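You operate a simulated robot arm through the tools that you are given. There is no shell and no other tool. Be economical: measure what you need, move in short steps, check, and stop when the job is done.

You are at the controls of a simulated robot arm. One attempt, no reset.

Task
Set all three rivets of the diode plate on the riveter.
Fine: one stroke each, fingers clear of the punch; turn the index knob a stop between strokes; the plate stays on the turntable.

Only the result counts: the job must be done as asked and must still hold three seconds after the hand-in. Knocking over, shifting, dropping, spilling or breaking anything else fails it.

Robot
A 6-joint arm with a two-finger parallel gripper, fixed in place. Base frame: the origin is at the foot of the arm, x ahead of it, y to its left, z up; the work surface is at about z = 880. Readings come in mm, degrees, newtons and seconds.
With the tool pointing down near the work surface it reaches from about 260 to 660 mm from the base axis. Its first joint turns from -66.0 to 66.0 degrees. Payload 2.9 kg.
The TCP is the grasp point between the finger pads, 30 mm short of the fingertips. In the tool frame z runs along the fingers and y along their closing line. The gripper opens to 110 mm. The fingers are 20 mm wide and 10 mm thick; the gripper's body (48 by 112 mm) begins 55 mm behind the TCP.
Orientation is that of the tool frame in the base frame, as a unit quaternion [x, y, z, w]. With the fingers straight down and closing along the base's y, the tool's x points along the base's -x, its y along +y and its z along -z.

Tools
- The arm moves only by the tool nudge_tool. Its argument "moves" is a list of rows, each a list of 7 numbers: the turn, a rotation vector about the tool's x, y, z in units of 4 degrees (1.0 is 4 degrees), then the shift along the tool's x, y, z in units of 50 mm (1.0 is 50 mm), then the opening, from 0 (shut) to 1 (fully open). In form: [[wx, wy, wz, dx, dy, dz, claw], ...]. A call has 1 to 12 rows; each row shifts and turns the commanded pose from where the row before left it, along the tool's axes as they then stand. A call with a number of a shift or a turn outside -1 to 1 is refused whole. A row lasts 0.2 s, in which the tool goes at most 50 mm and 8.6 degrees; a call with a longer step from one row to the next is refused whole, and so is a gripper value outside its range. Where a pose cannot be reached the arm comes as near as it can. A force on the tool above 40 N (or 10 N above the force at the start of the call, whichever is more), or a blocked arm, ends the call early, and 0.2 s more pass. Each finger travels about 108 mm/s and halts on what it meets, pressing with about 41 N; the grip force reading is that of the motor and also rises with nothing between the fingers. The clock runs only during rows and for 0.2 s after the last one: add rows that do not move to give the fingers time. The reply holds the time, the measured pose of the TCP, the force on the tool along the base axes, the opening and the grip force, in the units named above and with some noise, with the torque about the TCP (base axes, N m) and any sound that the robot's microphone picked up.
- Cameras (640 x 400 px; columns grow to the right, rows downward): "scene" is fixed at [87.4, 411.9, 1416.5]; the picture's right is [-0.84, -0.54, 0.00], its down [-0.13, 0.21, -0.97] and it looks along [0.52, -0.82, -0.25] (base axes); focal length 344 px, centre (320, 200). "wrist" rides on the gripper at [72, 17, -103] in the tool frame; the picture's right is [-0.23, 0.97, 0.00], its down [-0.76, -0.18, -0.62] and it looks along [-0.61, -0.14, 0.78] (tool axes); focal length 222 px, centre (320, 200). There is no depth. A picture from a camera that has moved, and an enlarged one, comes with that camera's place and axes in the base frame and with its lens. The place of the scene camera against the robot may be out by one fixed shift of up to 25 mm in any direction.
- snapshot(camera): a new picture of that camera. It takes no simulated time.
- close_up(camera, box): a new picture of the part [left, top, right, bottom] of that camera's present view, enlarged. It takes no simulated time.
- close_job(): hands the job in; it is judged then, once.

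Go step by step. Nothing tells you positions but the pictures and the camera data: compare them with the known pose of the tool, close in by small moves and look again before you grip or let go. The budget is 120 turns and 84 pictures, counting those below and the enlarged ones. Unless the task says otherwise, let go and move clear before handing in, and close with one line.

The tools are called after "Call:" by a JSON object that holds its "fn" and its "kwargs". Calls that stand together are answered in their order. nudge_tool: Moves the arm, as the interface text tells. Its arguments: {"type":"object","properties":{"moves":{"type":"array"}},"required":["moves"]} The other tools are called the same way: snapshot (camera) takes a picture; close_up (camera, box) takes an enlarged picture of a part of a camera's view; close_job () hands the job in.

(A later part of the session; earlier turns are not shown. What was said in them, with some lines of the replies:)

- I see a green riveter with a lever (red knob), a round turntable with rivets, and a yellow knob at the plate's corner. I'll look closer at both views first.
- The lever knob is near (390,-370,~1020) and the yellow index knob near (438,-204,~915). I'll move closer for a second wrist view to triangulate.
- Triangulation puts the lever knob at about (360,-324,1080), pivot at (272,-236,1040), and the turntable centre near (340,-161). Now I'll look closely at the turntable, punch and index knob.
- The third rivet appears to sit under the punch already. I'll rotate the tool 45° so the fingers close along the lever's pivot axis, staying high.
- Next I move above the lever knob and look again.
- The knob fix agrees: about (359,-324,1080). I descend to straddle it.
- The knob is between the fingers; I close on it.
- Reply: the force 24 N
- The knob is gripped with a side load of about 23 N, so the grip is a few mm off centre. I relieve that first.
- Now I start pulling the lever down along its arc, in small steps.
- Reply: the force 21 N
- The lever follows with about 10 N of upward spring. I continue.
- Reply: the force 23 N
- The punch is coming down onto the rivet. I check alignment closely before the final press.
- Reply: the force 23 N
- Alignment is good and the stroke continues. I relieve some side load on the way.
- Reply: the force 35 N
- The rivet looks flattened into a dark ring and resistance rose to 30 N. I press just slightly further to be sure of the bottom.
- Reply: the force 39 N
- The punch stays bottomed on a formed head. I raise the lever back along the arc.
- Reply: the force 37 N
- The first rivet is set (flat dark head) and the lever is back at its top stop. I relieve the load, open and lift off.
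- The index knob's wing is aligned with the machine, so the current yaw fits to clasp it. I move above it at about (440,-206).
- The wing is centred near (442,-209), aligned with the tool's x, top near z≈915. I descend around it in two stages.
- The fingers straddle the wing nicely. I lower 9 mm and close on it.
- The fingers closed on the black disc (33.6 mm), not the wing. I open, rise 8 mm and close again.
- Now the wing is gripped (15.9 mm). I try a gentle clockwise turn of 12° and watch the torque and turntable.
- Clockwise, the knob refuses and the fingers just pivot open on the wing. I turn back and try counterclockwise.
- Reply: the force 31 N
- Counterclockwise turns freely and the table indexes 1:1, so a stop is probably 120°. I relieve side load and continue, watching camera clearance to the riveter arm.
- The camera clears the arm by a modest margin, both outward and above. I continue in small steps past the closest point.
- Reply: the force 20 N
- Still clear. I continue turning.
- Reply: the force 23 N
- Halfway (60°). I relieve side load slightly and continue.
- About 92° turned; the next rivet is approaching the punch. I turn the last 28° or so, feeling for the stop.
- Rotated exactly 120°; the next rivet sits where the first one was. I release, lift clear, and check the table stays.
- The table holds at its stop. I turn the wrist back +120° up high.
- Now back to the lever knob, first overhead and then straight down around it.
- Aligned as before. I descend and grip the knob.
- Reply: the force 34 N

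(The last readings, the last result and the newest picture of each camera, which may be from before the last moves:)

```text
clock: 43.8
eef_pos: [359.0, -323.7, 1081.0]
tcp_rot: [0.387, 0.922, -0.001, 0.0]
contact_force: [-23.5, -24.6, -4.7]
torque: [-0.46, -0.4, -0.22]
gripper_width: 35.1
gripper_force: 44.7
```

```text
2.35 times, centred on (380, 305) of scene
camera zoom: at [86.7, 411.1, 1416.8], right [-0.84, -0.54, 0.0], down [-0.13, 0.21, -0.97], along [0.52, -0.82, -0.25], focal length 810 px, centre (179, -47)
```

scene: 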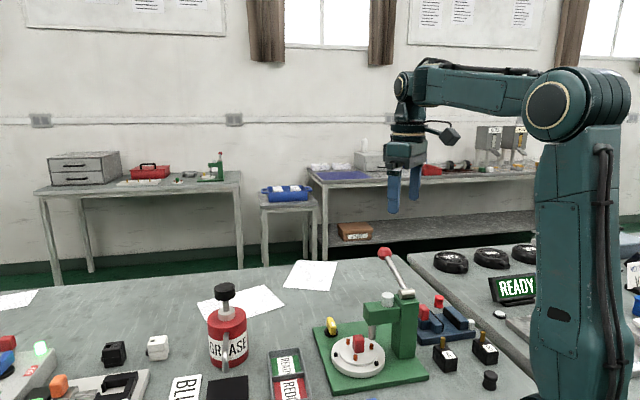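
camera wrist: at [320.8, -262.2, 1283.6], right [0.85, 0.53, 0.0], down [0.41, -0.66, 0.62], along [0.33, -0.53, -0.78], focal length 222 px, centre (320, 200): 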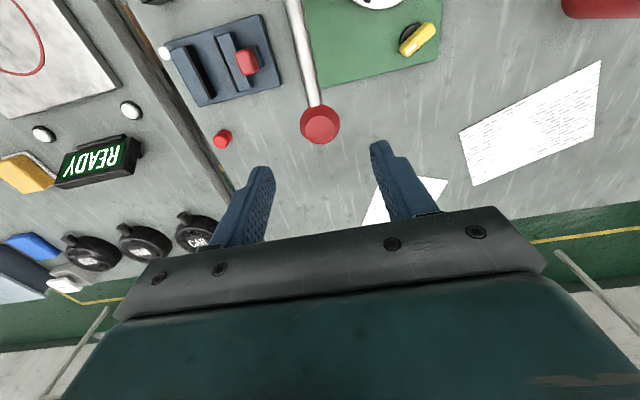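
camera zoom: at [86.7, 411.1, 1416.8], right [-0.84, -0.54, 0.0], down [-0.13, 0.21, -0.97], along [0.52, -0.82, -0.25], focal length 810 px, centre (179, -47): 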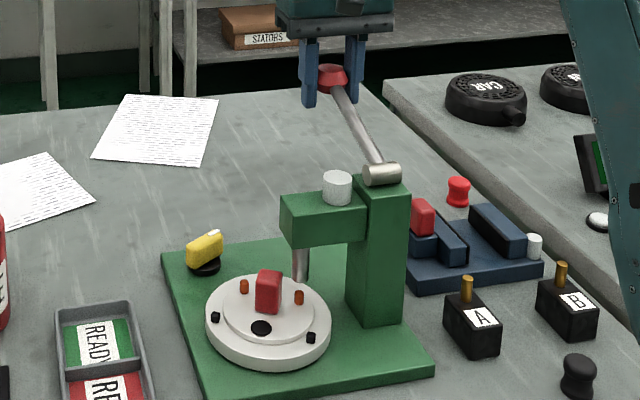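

I relieve the side load and pull down the first part of the stroke along the known arc.

Call:
{"fn": "nudge_tool", "kwargs": {"moves": [[0, 0, 0, 0, -0.06, 0, 0], [0, 0, 0, -0.033, 0, 0.1, 0], [0, 0, 0, -0.032, 0, 0.1, 0], [0, 0, 0, -0.02, 0, 0.1, 0], [0, 0, 0, -0.02, 0, 0.1, 0], [0, 0, 0, -0.01, 0, 0.1, 0], [0, 0, 0, 0, 0, 0.1, 0], [0, 0, 0, 0, 0, 0.1, 0], [0, 0, 0, 0, 0, 0.1, 0], [0, 0, 0, 0, 0, 0, 0]]}}

Call:
{"fn": "close_up", "kwargs": {"camera": "scene", "box": [345, 310, 405, 370]}}

```text
clock: 46.0
eef_pos: [366.0, -329.3, 1042.7]
tcp_rot: [0.382, 0.924, 0.0, 0.004]
contact_force: [14.7, -5.0, 11.7]
torque: [0.76, 0.73, 0.01]
gripper_width: 34.9
gripper_force: 44.9
```

```text
6.67 times, centred on (375, 340) of scene
camera zoom: at [87.7, 411.8, 1416.5], right [-0.84, -0.54, 0.0], down [-0.13, 0.21, -0.97], along [0.52, -0.82, -0.25], focal length 2294 px, centre (-47, -733)
```

zoom: 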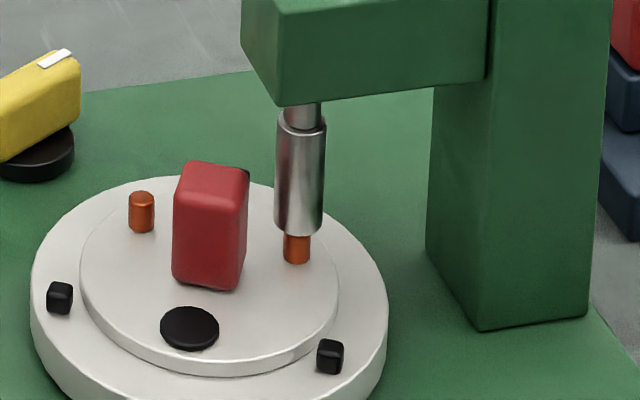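

The rivet is centred under the punch. I finish the stroke down.

Call:
{"fn": "nudge_tool", "kwargs": {"moves": [[0, 0, 0, -0.02, 0, 0.1, 0], [0, 0, 0, 0, 0, 0.1, 0], [0, 0, 0, 0, 0.02, 0.1, 0], [0, 0, 0, 0, 0, 0.1, 0], [0, 0, 0, 0.01, 0, 0.1, 0], [0, 0, 0, 0.015, 0, 0.1, 0], [0, 0, 0, 0.01, 0, 0.09, 0], [0, 0, 0, 0, 0, 0, 0]]}}

Call:
{"fn": "close_up", "kwargs": {"camera": "scene", "box": [345, 310, 405, 370]}}

```text
clock: 47.8
eef_pos: [365.3, -328.4, 1010.8]
tcp_rot: [0.384, 0.923, -0.001, 0.005]
contact_force: [-16.7, -13.2, 30.9]
torque: [-0.05, -0.14, -0.01]
gripper_width: 35.1
gripper_force: 45.2
```

```text
6.67 times, centred on (375, 340) of scene
camera zoom: at [86.6, 411.8, 1416.5], right [-0.84, -0.54, 0.0], down [-0.13, 0.21, -0.97], along [0.52, -0.82, -0.25], focal length 2294 px, centre (-47, -733)
```

zoom: 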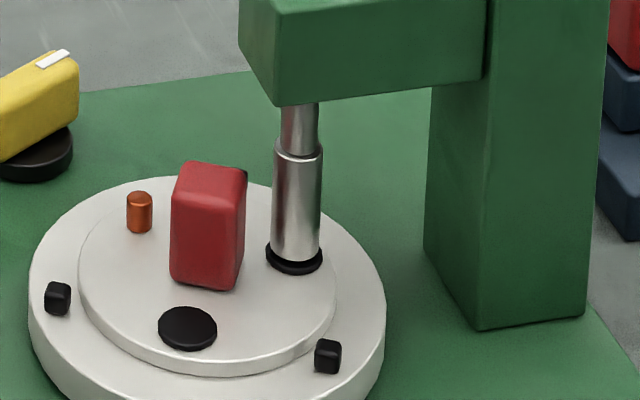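

The second rivet is set. I raise the lever along its arc to the top.

Call:
{"fn": "nudge_tool", "kwargs": {"moves": [[0, 0, 0, -0.02, 0, -0.16, 0], [0, 0, 0, -0.01, 0, -0.2, 0], [0, 0, 0, 0, 0, -0.2, 0], [0, 0, 0, 0.0, 0, -0.2, 0], [0, 0, 0, 0.0, 0, -0.2, 0], [0, 0, 0, 0.05, 0, -0.2, 0], [0, 0, 0, 0.06, 0, -0.2, 0], [0, 0, 0, 0.02, 0, -0.07, 0], [0, 0, 0, 0, 0, 0, 0]]}}

Call:
{"fn": "close_up", "kwargs": {"camera": "scene", "box": [310, 220, 450, 390]}}

```text
clock: 49.8
eef_pos: [361.1, -326.0, 1078.4]
tcp_rot: [0.383, 0.924, 0.001, -0.001]
contact_force: [-9.6, -16.4, -31.3]
torque: [0.09, -0.13, 0.07]
gripper_width: 35.2
gripper_force: 44.9
```

```text
2.35 times, centred on (380, 305) of scene
camera zoom: at [87.5, 411.0, 1416.7], right [-0.84, -0.54, 0.0], down [-0.13, 0.21, -0.97], along [0.52, -0.82, -0.25], focal length 810 px, centre (179, -47)
```

zoom: 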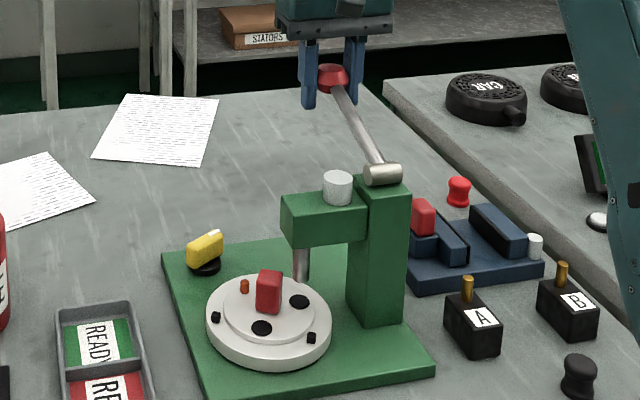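

Lever is back at the top. I release, lift, and travel back above the index knob.

Call:
{"fn": "nudge_tool", "kwargs": {"moves": [[0, 0, 0, 0, -0.04, 0.06, 0], [0, 0, 0, 0, 0, 0, 0.6], [0, 0, 0, 0, 0, 0, 0.6], [0, 0, 0, 0, 0, -0.5, 0.6], [0, 0, 0, 0, 0, -1, 0.6], [0, 0, 0, 0, 0, -0.8, 0.6], [0, 0, 0, 0.12, 0.73, 0, 0.6], [0, 0, 0, 0.12, 0.73, 0, 0.5], [0, 0, 0, 0.12, 0.72, 0, 0.4], [0, 0, 0, 0.12, 0.71, 0, 0.4], [0, 0, 0, 0, 0, 0, 0.4]]}}

Call:
{"fn": "nudge_tool", "kwargs": {"moves": [[0, 0, 1, 0, 0, 0, 0.4], [0, 0, 1, 0, 0, 0, 0.4], [0, 0, 1, 0, 0, 0, 0.4], [0, 0, 1, 0, 0, 0, 0.4], [0, 0, 1, 0, 0, 0, 0.4], [0, 0, 1, 0, 0, 0, 0.4], [0, 0, 1, 0, 0, 0, 0.4], [0, 0, 1, 0, 0, 0, 0.4], [0, 0, 1, 0, 0, 0, 0.4], [0, 0, 1, 0, 0, 0, 0.4], [0, 0, 1, 0, 0, 0, 0.4], [0, 0, 1, 0, 0, 0, 0.4]]}}

Call:
{"fn": "nudge_tool", "kwargs": {"moves": [[0, 0, 1, 0, 0, 0, 0.4], [0, 0, 1, 0, 0, 0, 0.4], [0, 0, 1, 0, 0, 0, 0.4], [0, 0, 0, 0, 0, 0, 0.4]]}}

Call:
{"fn": "snapshot", "kwargs": {"camera": "wrist"}}

```text
clock: 52.2
eef_pos: [443.6, -206.9, 1191.9]
tcp_rot: [0.382, 0.924, 0.0, 0.002]
contact_force: [-0.3, 0.0, -0.3]
torque: [0.01, 0.02, -0.03]
gripper_width: 44.1
gripper_force: 0.2
```

```text
clock: 54.8
eef_pos: [445.9, -207.4, 1191.3]
tcp_rot: [0.726, 0.688, 0.001, 0.001]
contact_force: [-0.3, -0.1, -0.5]
torque: [-0.02, 0.0, 0.0]
gripper_width: 43.9
gripper_force: 0.1
```

```text
clock: 55.8
eef_pos: [443.7, -206.4, 1193.0]
tcp_rot: [0.793, 0.609, 0.0, 0.001]
contact_force: [-0.2, 0.6, -0.6]
torque: [0.01, 0.03, 0.02]
gripper_width: 43.8
gripper_force: 0.2
```

```text
41 pictures are left
camera wrist: at [479.7, -141.4, 1296.0], right [0.88, -0.47, 0.0], down [-0.37, -0.69, 0.62], along [-0.29, -0.55, -0.78], focal length 222 px, centre (320, 200)
```

wrist: 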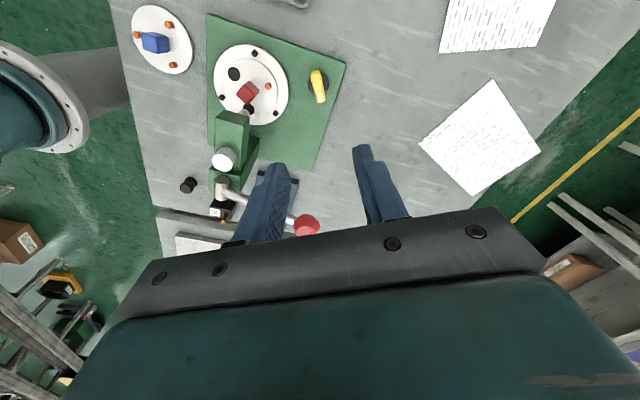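

Orientation is right for the wing's new position. I descend in stages.

Call:
{"fn": "nudge_tool", "kwargs": {"moves": [[0, 0, 0, -0.05, -0.02, 0.9, 0.4], [0, 0, 0, 0, 0, 0.9, 0.4], [0, 0, 0, 0, 0, 0.9, 0.4], [0, 0, 0, 0, 0, 0.9, 0.4], [0, 0, 0, 0, 0, 0.9, 0.4], [0, 0, 0, 0, 0, 0.4, 0.4], [0, 0, 0, 0, 0, 0, 0.4]]}}

Call:
{"fn": "snapshot", "kwargs": {"camera": "wrist"}}

```text
clock: 57.4
eef_pos: [445.6, -210.1, 945.3]
tcp_rot: [0.794, 0.608, 0.001, 0.001]
contact_force: [0.4, 0.0, -0.5]
torque: [0.02, 0.02, 0.0]
gripper_width: 43.8
gripper_force: 0.0
```

```text
40 pictures are left
camera wrist: at [481.2, -145.1, 1049.5], right [0.88, -0.47, 0.0], down [-0.37, -0.69, 0.62], along [-0.29, -0.55, -0.78], focal length 222 px, centre (320, 200)
```

wrist: 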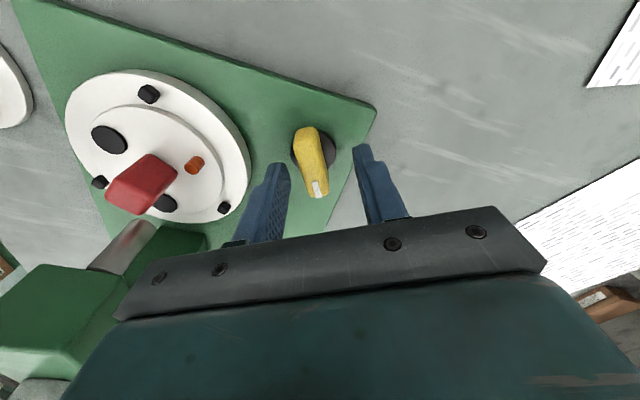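

The wing is about 4 mm off centre in the closing direction. I correct, lower 9 mm and grip.

Call:
{"fn": "nudge_tool", "kwargs": {"moves": [[0, 0, 0, 0.01, -0.07, 0.1, 0.4], [0, 0, 0, 0, 0, 0.09, 0.4], [0, 0, 0, 0, 0, 0, 0.2], [0, 0, 0, 0, 0, 0, 0], [0, 0, 0, 0, 0, 0, 0]]}}

Call:
{"fn": "snapshot", "kwargs": {"camera": "wrist"}}

```text
clock: 58.6
eef_pos: [442.1, -209.2, 937.9]
tcp_rot: [0.793, 0.61, 0.001, 0.001]
contact_force: [-3.5, 0.6, 2.0]
torque: [0.04, 0.3, -0.03]
gripper_width: 16.0
gripper_force: 45.2
```

```text
39 pictures are left
camera wrist: at [476.7, -143.6, 1041.4], right [0.88, -0.47, 0.0], down [-0.37, -0.69, 0.62], along [-0.29, -0.55, -0.78], focal length 222 px, centre (320, 200)
```

wrist: 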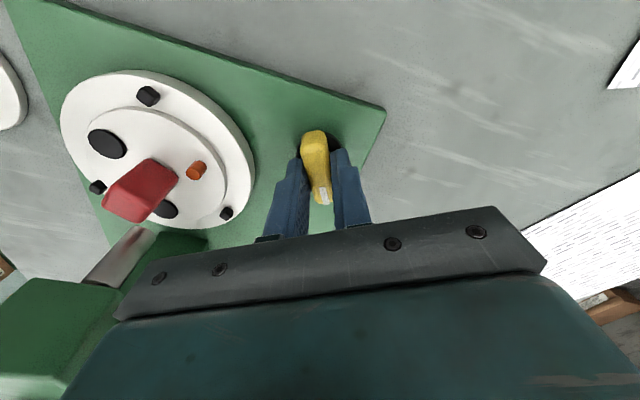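

Gripped (16 mm) and centred. I turn counterclockwise 40° and check forces.

Call:
{"fn": "nudge_tool", "kwargs": {"moves": [[0, 0, -1, 0, 0, 0, 0], [0, 0, -1, 0, 0, 0, 0], [0, 0, -1, 0, 0, 0, 0], [0, 0, -1, 0, 0, 0, 0], [0, 0, -1, 0, 0, 0, 0], [0, 0, -1, 0, 0, 0, 0], [0, 0, -1, 0, 0, 0, 0], [0, 0, -1, 0, 0, 0, 0], [0, 0, -1, 0, 0, 0, 0], [0, 0, -1, 0, 0, 0, 0], [0, 0, 0, 0, 0, 0, 0]]}}

Call:
{"fn": "close_up", "kwargs": {"camera": "scene", "box": [300, 250, 440, 390]}}

```text
clock: 61.0
eef_pos: [442.4, -209.2, 938.9]
tcp_rot: [0.537, 0.844, 0.0, 0.003]
contact_force: [19.3, -13.9, -14.6]
torque: [0.36, 0.42, 0.04]
gripper_width: 15.7
gripper_force: 44.9
```

```text
2.86 times, centred on (370, 320) of scene
camera zoom: at [88.1, 411.4, 1416.6], right [-0.84, -0.54, 0.0], down [-0.13, 0.21, -0.97], along [0.52, -0.82, -0.25], focal length 983 px, centre (177, -143)
```

zoom: 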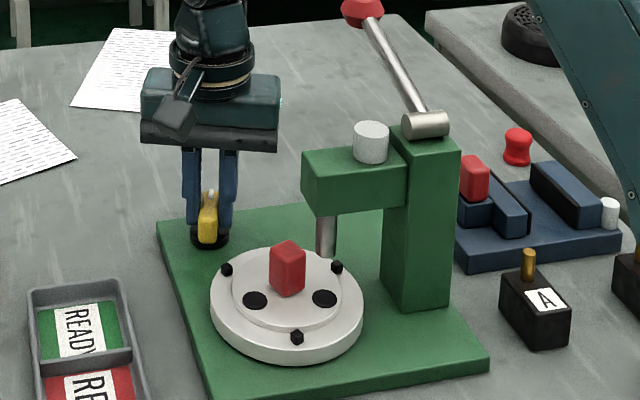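

Turning well. I relieve the load and continue another 40°.

Call:
{"fn": "nudge_tool", "kwargs": {"moves": [[0, 0, 0, -0.03, 0.015, 0, 0], [0, 0, -1, 0, 0, 0, 0], [0, 0, -1, 0, 0, 0, 0], [0, 0, -1, 0, 0, 0, 0], [0, 0, -1, 0, 0, 0, 0], [0, 0, -1, 0, 0, 0, 0], [0, 0, -1, 0, 0, 0, 0], [0, 0, -1, 0, 0, 0, 0], [0, 0, -1, 0, 0, 0, 0], [0, 0, -1, 0, 0, 0, 0], [0, 0, -1, 0, 0, 0, 0], [0, 0, 0, 0, 0, 0, 0]]}}

Call:
{"fn": "close_up", "kwargs": {"camera": "scene", "box": [300, 250, 440, 390]}}

```text
clock: 63.6
eef_pos: [441.9, -209.6, 938.5]
tcp_rot: [0.216, 0.976, 0.0, 0.002]
contact_force: [18.1, -4.5, -11.3]
torque: [0.26, 0.43, 0.02]
gripper_width: 15.7
gripper_force: 45.2
```

```text
2.86 times, centred on (370, 320) of scene
camera zoom: at [88.1, 411.7, 1416.5], right [-0.84, -0.54, 0.0], down [-0.13, 0.21, -0.97], along [0.52, -0.82, -0.25], focal length 983 px, centre (177, -143)
```

zoom: 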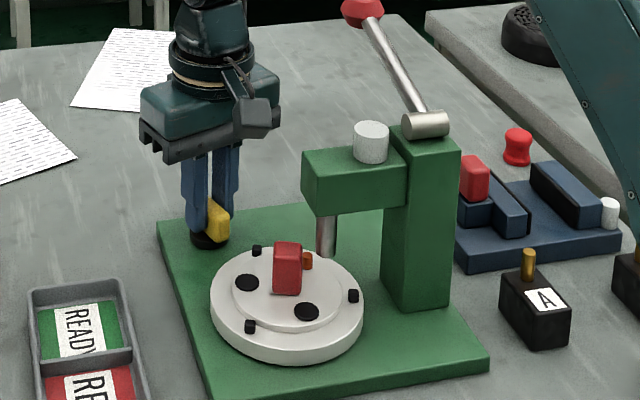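

80° done; the final 40° passes the camera by the arm, at the same radius that was clear before.

Call:
{"fn": "nudge_tool", "kwargs": {"moves": [[0, 0, -1, 0, 0, 0, 0], [0, 0, -1, 0, 0, 0, 0], [0, 0, -1, 0, 0, 0, 0], [0, 0, -1, 0, 0, 0, 0], [0, 0, -1, 0, 0, 0, 0], [0, 0, -1, 0, 0, 0, 0], [0, 0, -1, 0, 0, 0, 0], [0, 0, -1, 0, 0, 0, 0], [0, 0, -1, 0, 0, 0, 0], [0, 0, -1, 0, 0, 0, 0], [0, 0, 0, 0, 0, 0, 0]]}}

Call:
{"fn": "close_up", "kwargs": {"camera": "scene", "box": [330, 300, 420, 390]}}

```text
clock: 66.0
eef_pos: [441.5, -208.0, 937.9]
tcp_rot: [-0.132, 0.991, 0.0, 0.001]
contact_force: [18.1, 2.3, -11.6]
torque: [0.12, 0.47, -0.21]
gripper_width: 15.6
gripper_force: 45.3
```

```text
4.44 times, centred on (375, 345) of scene
camera zoom: at [88.1, 411.9, 1416.4], right [-0.84, -0.54, 0.0], down [-0.13, 0.21, -0.97], along [0.52, -0.82, -0.25], focal length 1529 px, centre (76, -444)
```

zoom: 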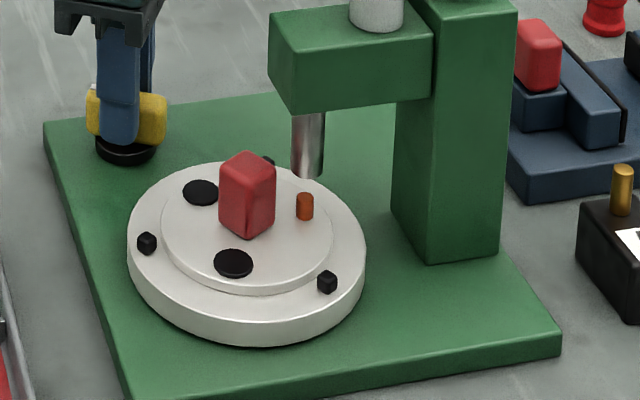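

The last rivet is at the punch station. I release, lift high, and turn back to the lever yaw.

Call:
{"fn": "nudge_tool", "kwargs": {"moves": [[0, 0, 0, 0, 0, 0, 0.35], [0, 0, 0, 0, 0, 0, 0.35], [0, 0, 0, 0, 0, -0.6, 0.35], [0, 0, 0, 0, 0, -1, 0.35], [0, 0, 0, 0, 0, -1, 0.35], [0, 0, 0, 0, 0, -1, 0.35], [0, 0, 0, 0, 0, -1, 0.35], [0, 0, 0, 0, 0, -0.6, 0.35], [0, 0, 0, 0, 0, 0, 0.35]]}}

Call:
{"fn": "nudge_tool", "kwargs": {"moves": [[0, 0, 1, 0, 0, 0, 0.6], [0, 0, 1, 0, 0, 0, 0.6], [0, 0, 1, 0, 0, 0, 0.6], [0, 0, 1, 0, 0, 0, 0.6], [0, 0, 1, 0, 0, 0, 0.6], [0, 0, 1, 0, 0, 0, 0.6], [0, 0, 1, 0, 0, 0, 0.6], [0, 0, 1, 0, 0, 0, 0.6], [0, 0, 1, 0, 0, 0, 0.6], [0, 0, 1, 0, 0, 0, 0.6], [0, 0, 1, 0, 0, 0, 0.6], [0, 0, 1, 0, 0, 0, 0.6]]}}

Call:
{"fn": "nudge_tool", "kwargs": {"moves": [[0, 0, 1, 0, 0, 0, 0.6], [0, 0, 1, 0, 0, 0, 0.6], [0, 0, 1, 0, 0, 0, 0.6], [0, 0, 0, 0, 0, 0, 0.6]]}}

Call:
{"fn": "close_up", "kwargs": {"camera": "scene", "box": [330, 300, 420, 390]}}

```text
clock: 68.0
eef_pos: [439.1, -209.5, 1195.8]
tcp_rot: [-0.131, 0.991, 0.0, 0.0]
contact_force: [-0.1, -0.8, -0.8]
torque: [0.04, -0.01, 0.03]
gripper_width: 38.5
gripper_force: 0.0
```

```text
clock: 70.6
eef_pos: [439.6, -208.0, 1199.9]
tcp_rot: [0.284, 0.959, 0.0, 0.001]
contact_force: [-0.2, 0.1, 0.0]
torque: [-0.03, -0.02, -0.01]
gripper_width: 66.1
gripper_force: 0.1
```

```text
clock: 71.6
eef_pos: [440.1, -209.0, 1197.7]
tcp_rot: [0.384, 0.924, 0.0, 0.002]
contact_force: [-1.1, 0.8, -0.4]
torque: [0.02, 0.04, 0.0]
gripper_width: 65.7
gripper_force: 0.0
```

```text
4.44 times, centred on (375, 345) of scene
camera zoom: at [87.4, 411.9, 1416.5], right [-0.84, -0.54, 0.0], down [-0.13, 0.21, -0.97], along [0.52, -0.82, -0.25], focal length 1529 px, centre (76, -444)
```

zoom: 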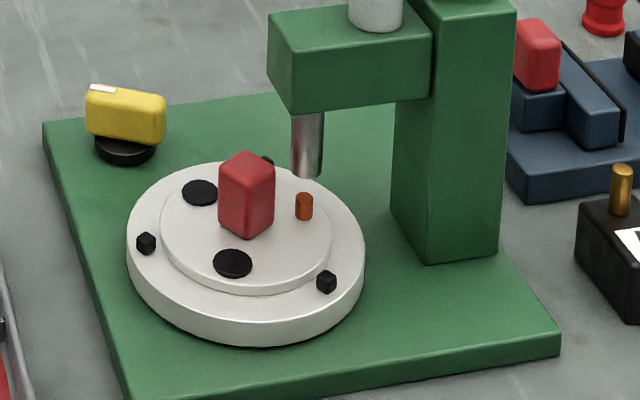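

Everything holds. I move back over the lever knob.

Call:
{"fn": "nudge_tool", "kwargs": {"moves": [[0, 0, 0, -0.13, -0.69, 0, 0.6], [0, 0, 0, -0.13, -0.69, 0, 0.6], [0, 0, 0, -0.13, -0.69, 0, 0.6], [0, 0, 0, -0.12, -0.69, 0, 0.6], [0, 0, 0, 0, 0, 0.35, 0.6], [0, 0, 0, 0, 0, 0, 0.6]]}}

Call:
{"fn": "snapshot", "kwargs": {"camera": "wrist"}}

```text
clock: 73.0
eef_pos: [359.6, -324.1, 1182.8]
tcp_rot: [0.382, 0.924, 0.0, 0.001]
contact_force: [0.2, 1.0, -0.1]
torque: [-0.03, 0.0, 0.01]
gripper_width: 66.1
gripper_force: 0.1
```

```text
34 pictures are left
camera wrist: at [319.6, -261.1, 1285.0], right [0.85, 0.53, 0.0], down [0.41, -0.66, 0.62], along [0.33, -0.53, -0.78], focal length 222 px, centre (320, 200)
```

wrist: 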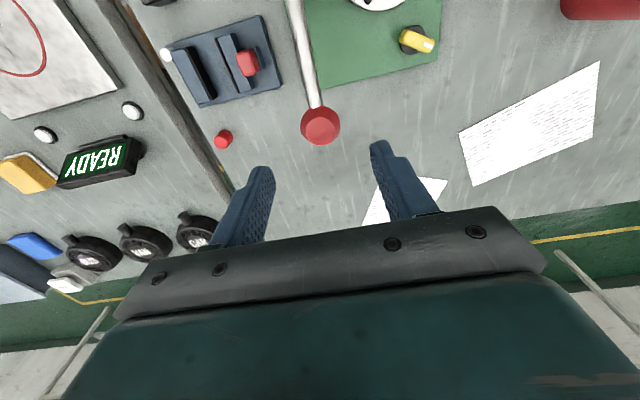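

Same as last time; I descend and grip.

Call:
{"fn": "nudge_tool", "kwargs": {"moves": [[0, 0, 0, 0, 0, 0.6, 0.6], [0, 0, 0, 0, 0, 0.6, 0.6], [0, 0, 0, 0, 0, 0.5, 0.6], [0, 0, 0, 0, 0, 0.28, 0.6], [0, 0, 0, 0, 0, 0, 0.6], [0, 0, 0, 0, 0, 0, 0], [0, 0, 0, 0, 0, 0, 0], [0, 0, 0, 0, 0, 0, 0]]}}

```text
clock: 74.8
eef_pos: [360.3, -325.6, 1080.1]
tcp_rot: [0.386, 0.922, -0.001, 0.001]
contact_force: [-20.7, -22.4, -4.8]
torque: [-0.49, -0.36, -0.2]
gripper_width: 35.4
gripper_force: 45.2
```

Gripped; I relieve the side load and pull the first part of the stroke.

Call:
{"fn": "nudge_tool", "kwargs": {"moves": [[0, 0, 0, 0, -0.06, 0, 0], [0, 0, 0, -0.033, 0, 0.1, 0], [0, 0, 0, -0.032, 0, 0.1, 0], [0, 0, 0, -0.02, 0, 0.1, 0], [0, 0, 0, -0.02, 0, 0.1, 0], [0, 0, 0, -0.01, 0, 0.1, 0], [0, 0, 0, 0, 0, 0.1, 0], [0, 0, 0, 0, 0, 0.1, 0], [0, 0, 0, 0, 0, 0.1, 0], [0, 0, 0, 0, 0, 0, 0]]}}

Call:
{"fn": "close_up", "kwargs": {"camera": "scene", "box": [345, 310, 405, 370]}}

```text
clock: 77.0
eef_pos: [366.7, -332.1, 1041.4]
tcp_rot: [0.381, 0.925, -0.001, 0.003]
contact_force: [20.9, 6.3, 11.7]
torque: [0.79, 0.78, -0.07]
gripper_width: 35.0
gripper_force: 44.5
```

```text
6.67 times, centred on (375, 340) of scene
camera zoom: at [87.9, 412.2, 1416.3], right [-0.84, -0.54, 0.0], down [-0.13, 0.21, -0.97], along [0.52, -0.82, -0.25], focal length 2294 px, centre (-47, -733)
```

zoom: 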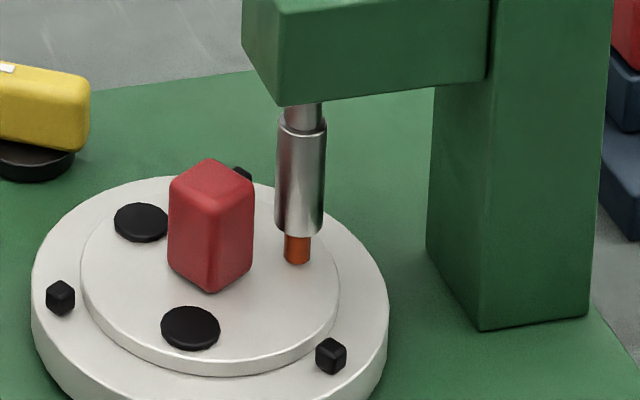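

Centred; I finish the third stroke.

Call:
{"fn": "nudge_tool", "kwargs": {"moves": [[0, 0, 0, -0.01, 0.03, 0.1, 0], [0, 0, 0, 0, 0, 0.1, 0], [0, 0, 0, 0, 0.01, 0.1, 0], [0, 0, 0, 0, 0, 0.1, 0], [0, 0, 0, 0.01, 0, 0.1, 0], [0, 0, 0, 0.015, 0, 0.1, 0], [0, 0, 0, 0.01, 0, 0.08, 0], [0, 0, 0, 0, 0, 0, 0]]}}

Call:
{"fn": "close_up", "kwargs": {"camera": "scene", "box": [345, 310, 405, 370]}}

```text
clock: 78.8
eef_pos: [364.5, -329.0, 1009.6]
tcp_rot: [0.384, 0.923, -0.001, 0.005]
contact_force: [-2.1, -5.9, 30.4]
torque: [-0.17, -0.22, -0.01]
gripper_width: 35.2
gripper_force: 45.3
```

```text
6.67 times, centred on (375, 340) of scene
camera zoom: at [87.0, 412.1, 1416.4], right [-0.84, -0.54, 0.0], down [-0.13, 0.21, -0.97], along [0.52, -0.82, -0.25], focal length 2294 px, centre (-47, -733)
```

zoom: 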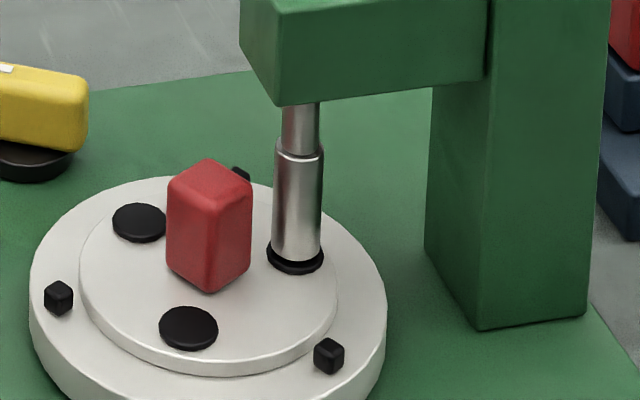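

The third rivet is set. I raise the lever to its top.

Call:
{"fn": "nudge_tool", "kwargs": {"moves": [[0, 0, 0, -0.02, 0, -0.16, 0], [0, 0, 0, -0.01, 0, -0.2, 0], [0, 0, 0, 0, 0, -0.2, 0], [0, 0, 0, 0.0, 0, -0.2, 0], [0, 0, 0, 0.0, 0, -0.2, 0], [0, 0, 0, 0.05, 0, -0.2, 0], [0, 0, 0, 0.06, 0, -0.2, 0], [0, 0, 0, 0.02, 0, -0.07, 0], [0, 0, 0, 0, 0, 0, 0]]}}

Call:
{"fn": "nudge_tool", "kwargs": {"moves": [[0, 0, 0, 0, -0.03, 0.06, 0], [0, 0, 0, 0, 0, 0, 0.6], [0, 0, 0, 0, 0, 0, 0.6], [0, 0, 0, 0, 0, -0.5, 0.6], [0, 0, 0, 0, 0, -1, 0.6], [0, 0, 0, 0, 0, -1, 0.6], [0, 0, 0, 0, 0, 0, 0.6], [0, 0, 0, 0, 0, 0, 0.6]]}}

Call:
{"fn": "snapshot", "kwargs": {"camera": "scene"}}

Call:
{"fn": "close_up", "kwargs": {"camera": "scene", "box": [310, 220, 450, 390]}}

```text
clock: 80.8
eef_pos: [359.7, -324.8, 1078.0]
tcp_rot: [0.385, 0.923, 0.001, -0.001]
contact_force: [-14.0, -20.8, -30.7]
torque: [0.2, -0.11, 0.01]
gripper_width: 35.0
gripper_force: 45.0
```

```text
clock: 82.6
eef_pos: [358.0, -323.2, 1202.8]
tcp_rot: [0.383, 0.924, 0.0, 0.002]
contact_force: [-0.5, 0.4, -0.7]
torque: [0.0, -0.02, 0.01]
gripper_width: 66.0
gripper_force: 0.1
```

```text
31 pictures are left
```

scene: 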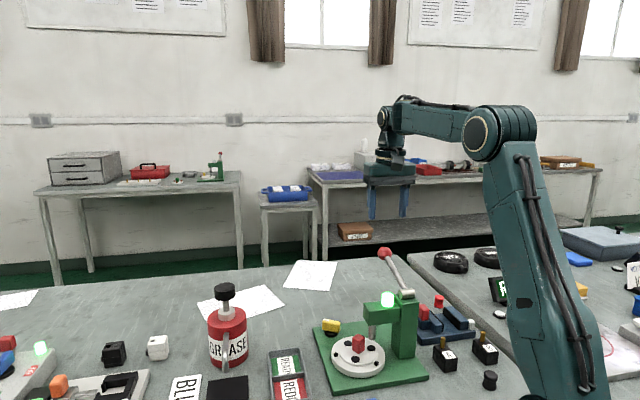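

```text
2.35 times, centred on (380, 305) of scene
camera zoom: at [87.4, 411.9, 1416.5], right [-0.84, -0.54, 0.0], down [-0.13, 0.21, -0.97], along [0.52, -0.82, -0.25], focal length 810 px, centre (179, -47)
```

zoom: 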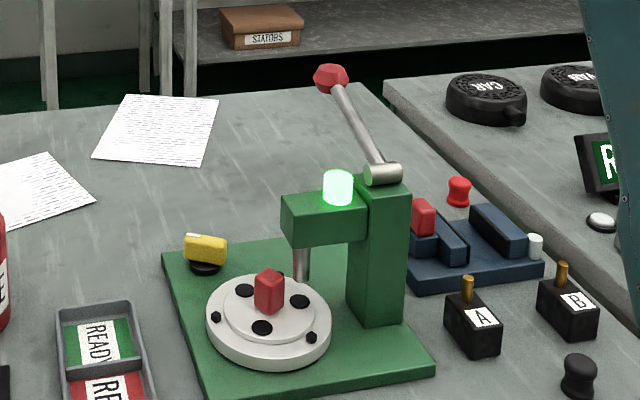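

All three rivets show flat heads, the riveter's lamp has turned green, the lever is up and the gripper is clear. I hand in.

Call:
{"fn": "close_job", "kwargs": {}}

```text
The job is handed in.
```

All three rivets of the diode plate are set, one stroke each with the index knob turned one stop between strokes. The plate is still on the turntable, the riveter's lamp is green, and the job is handed in.
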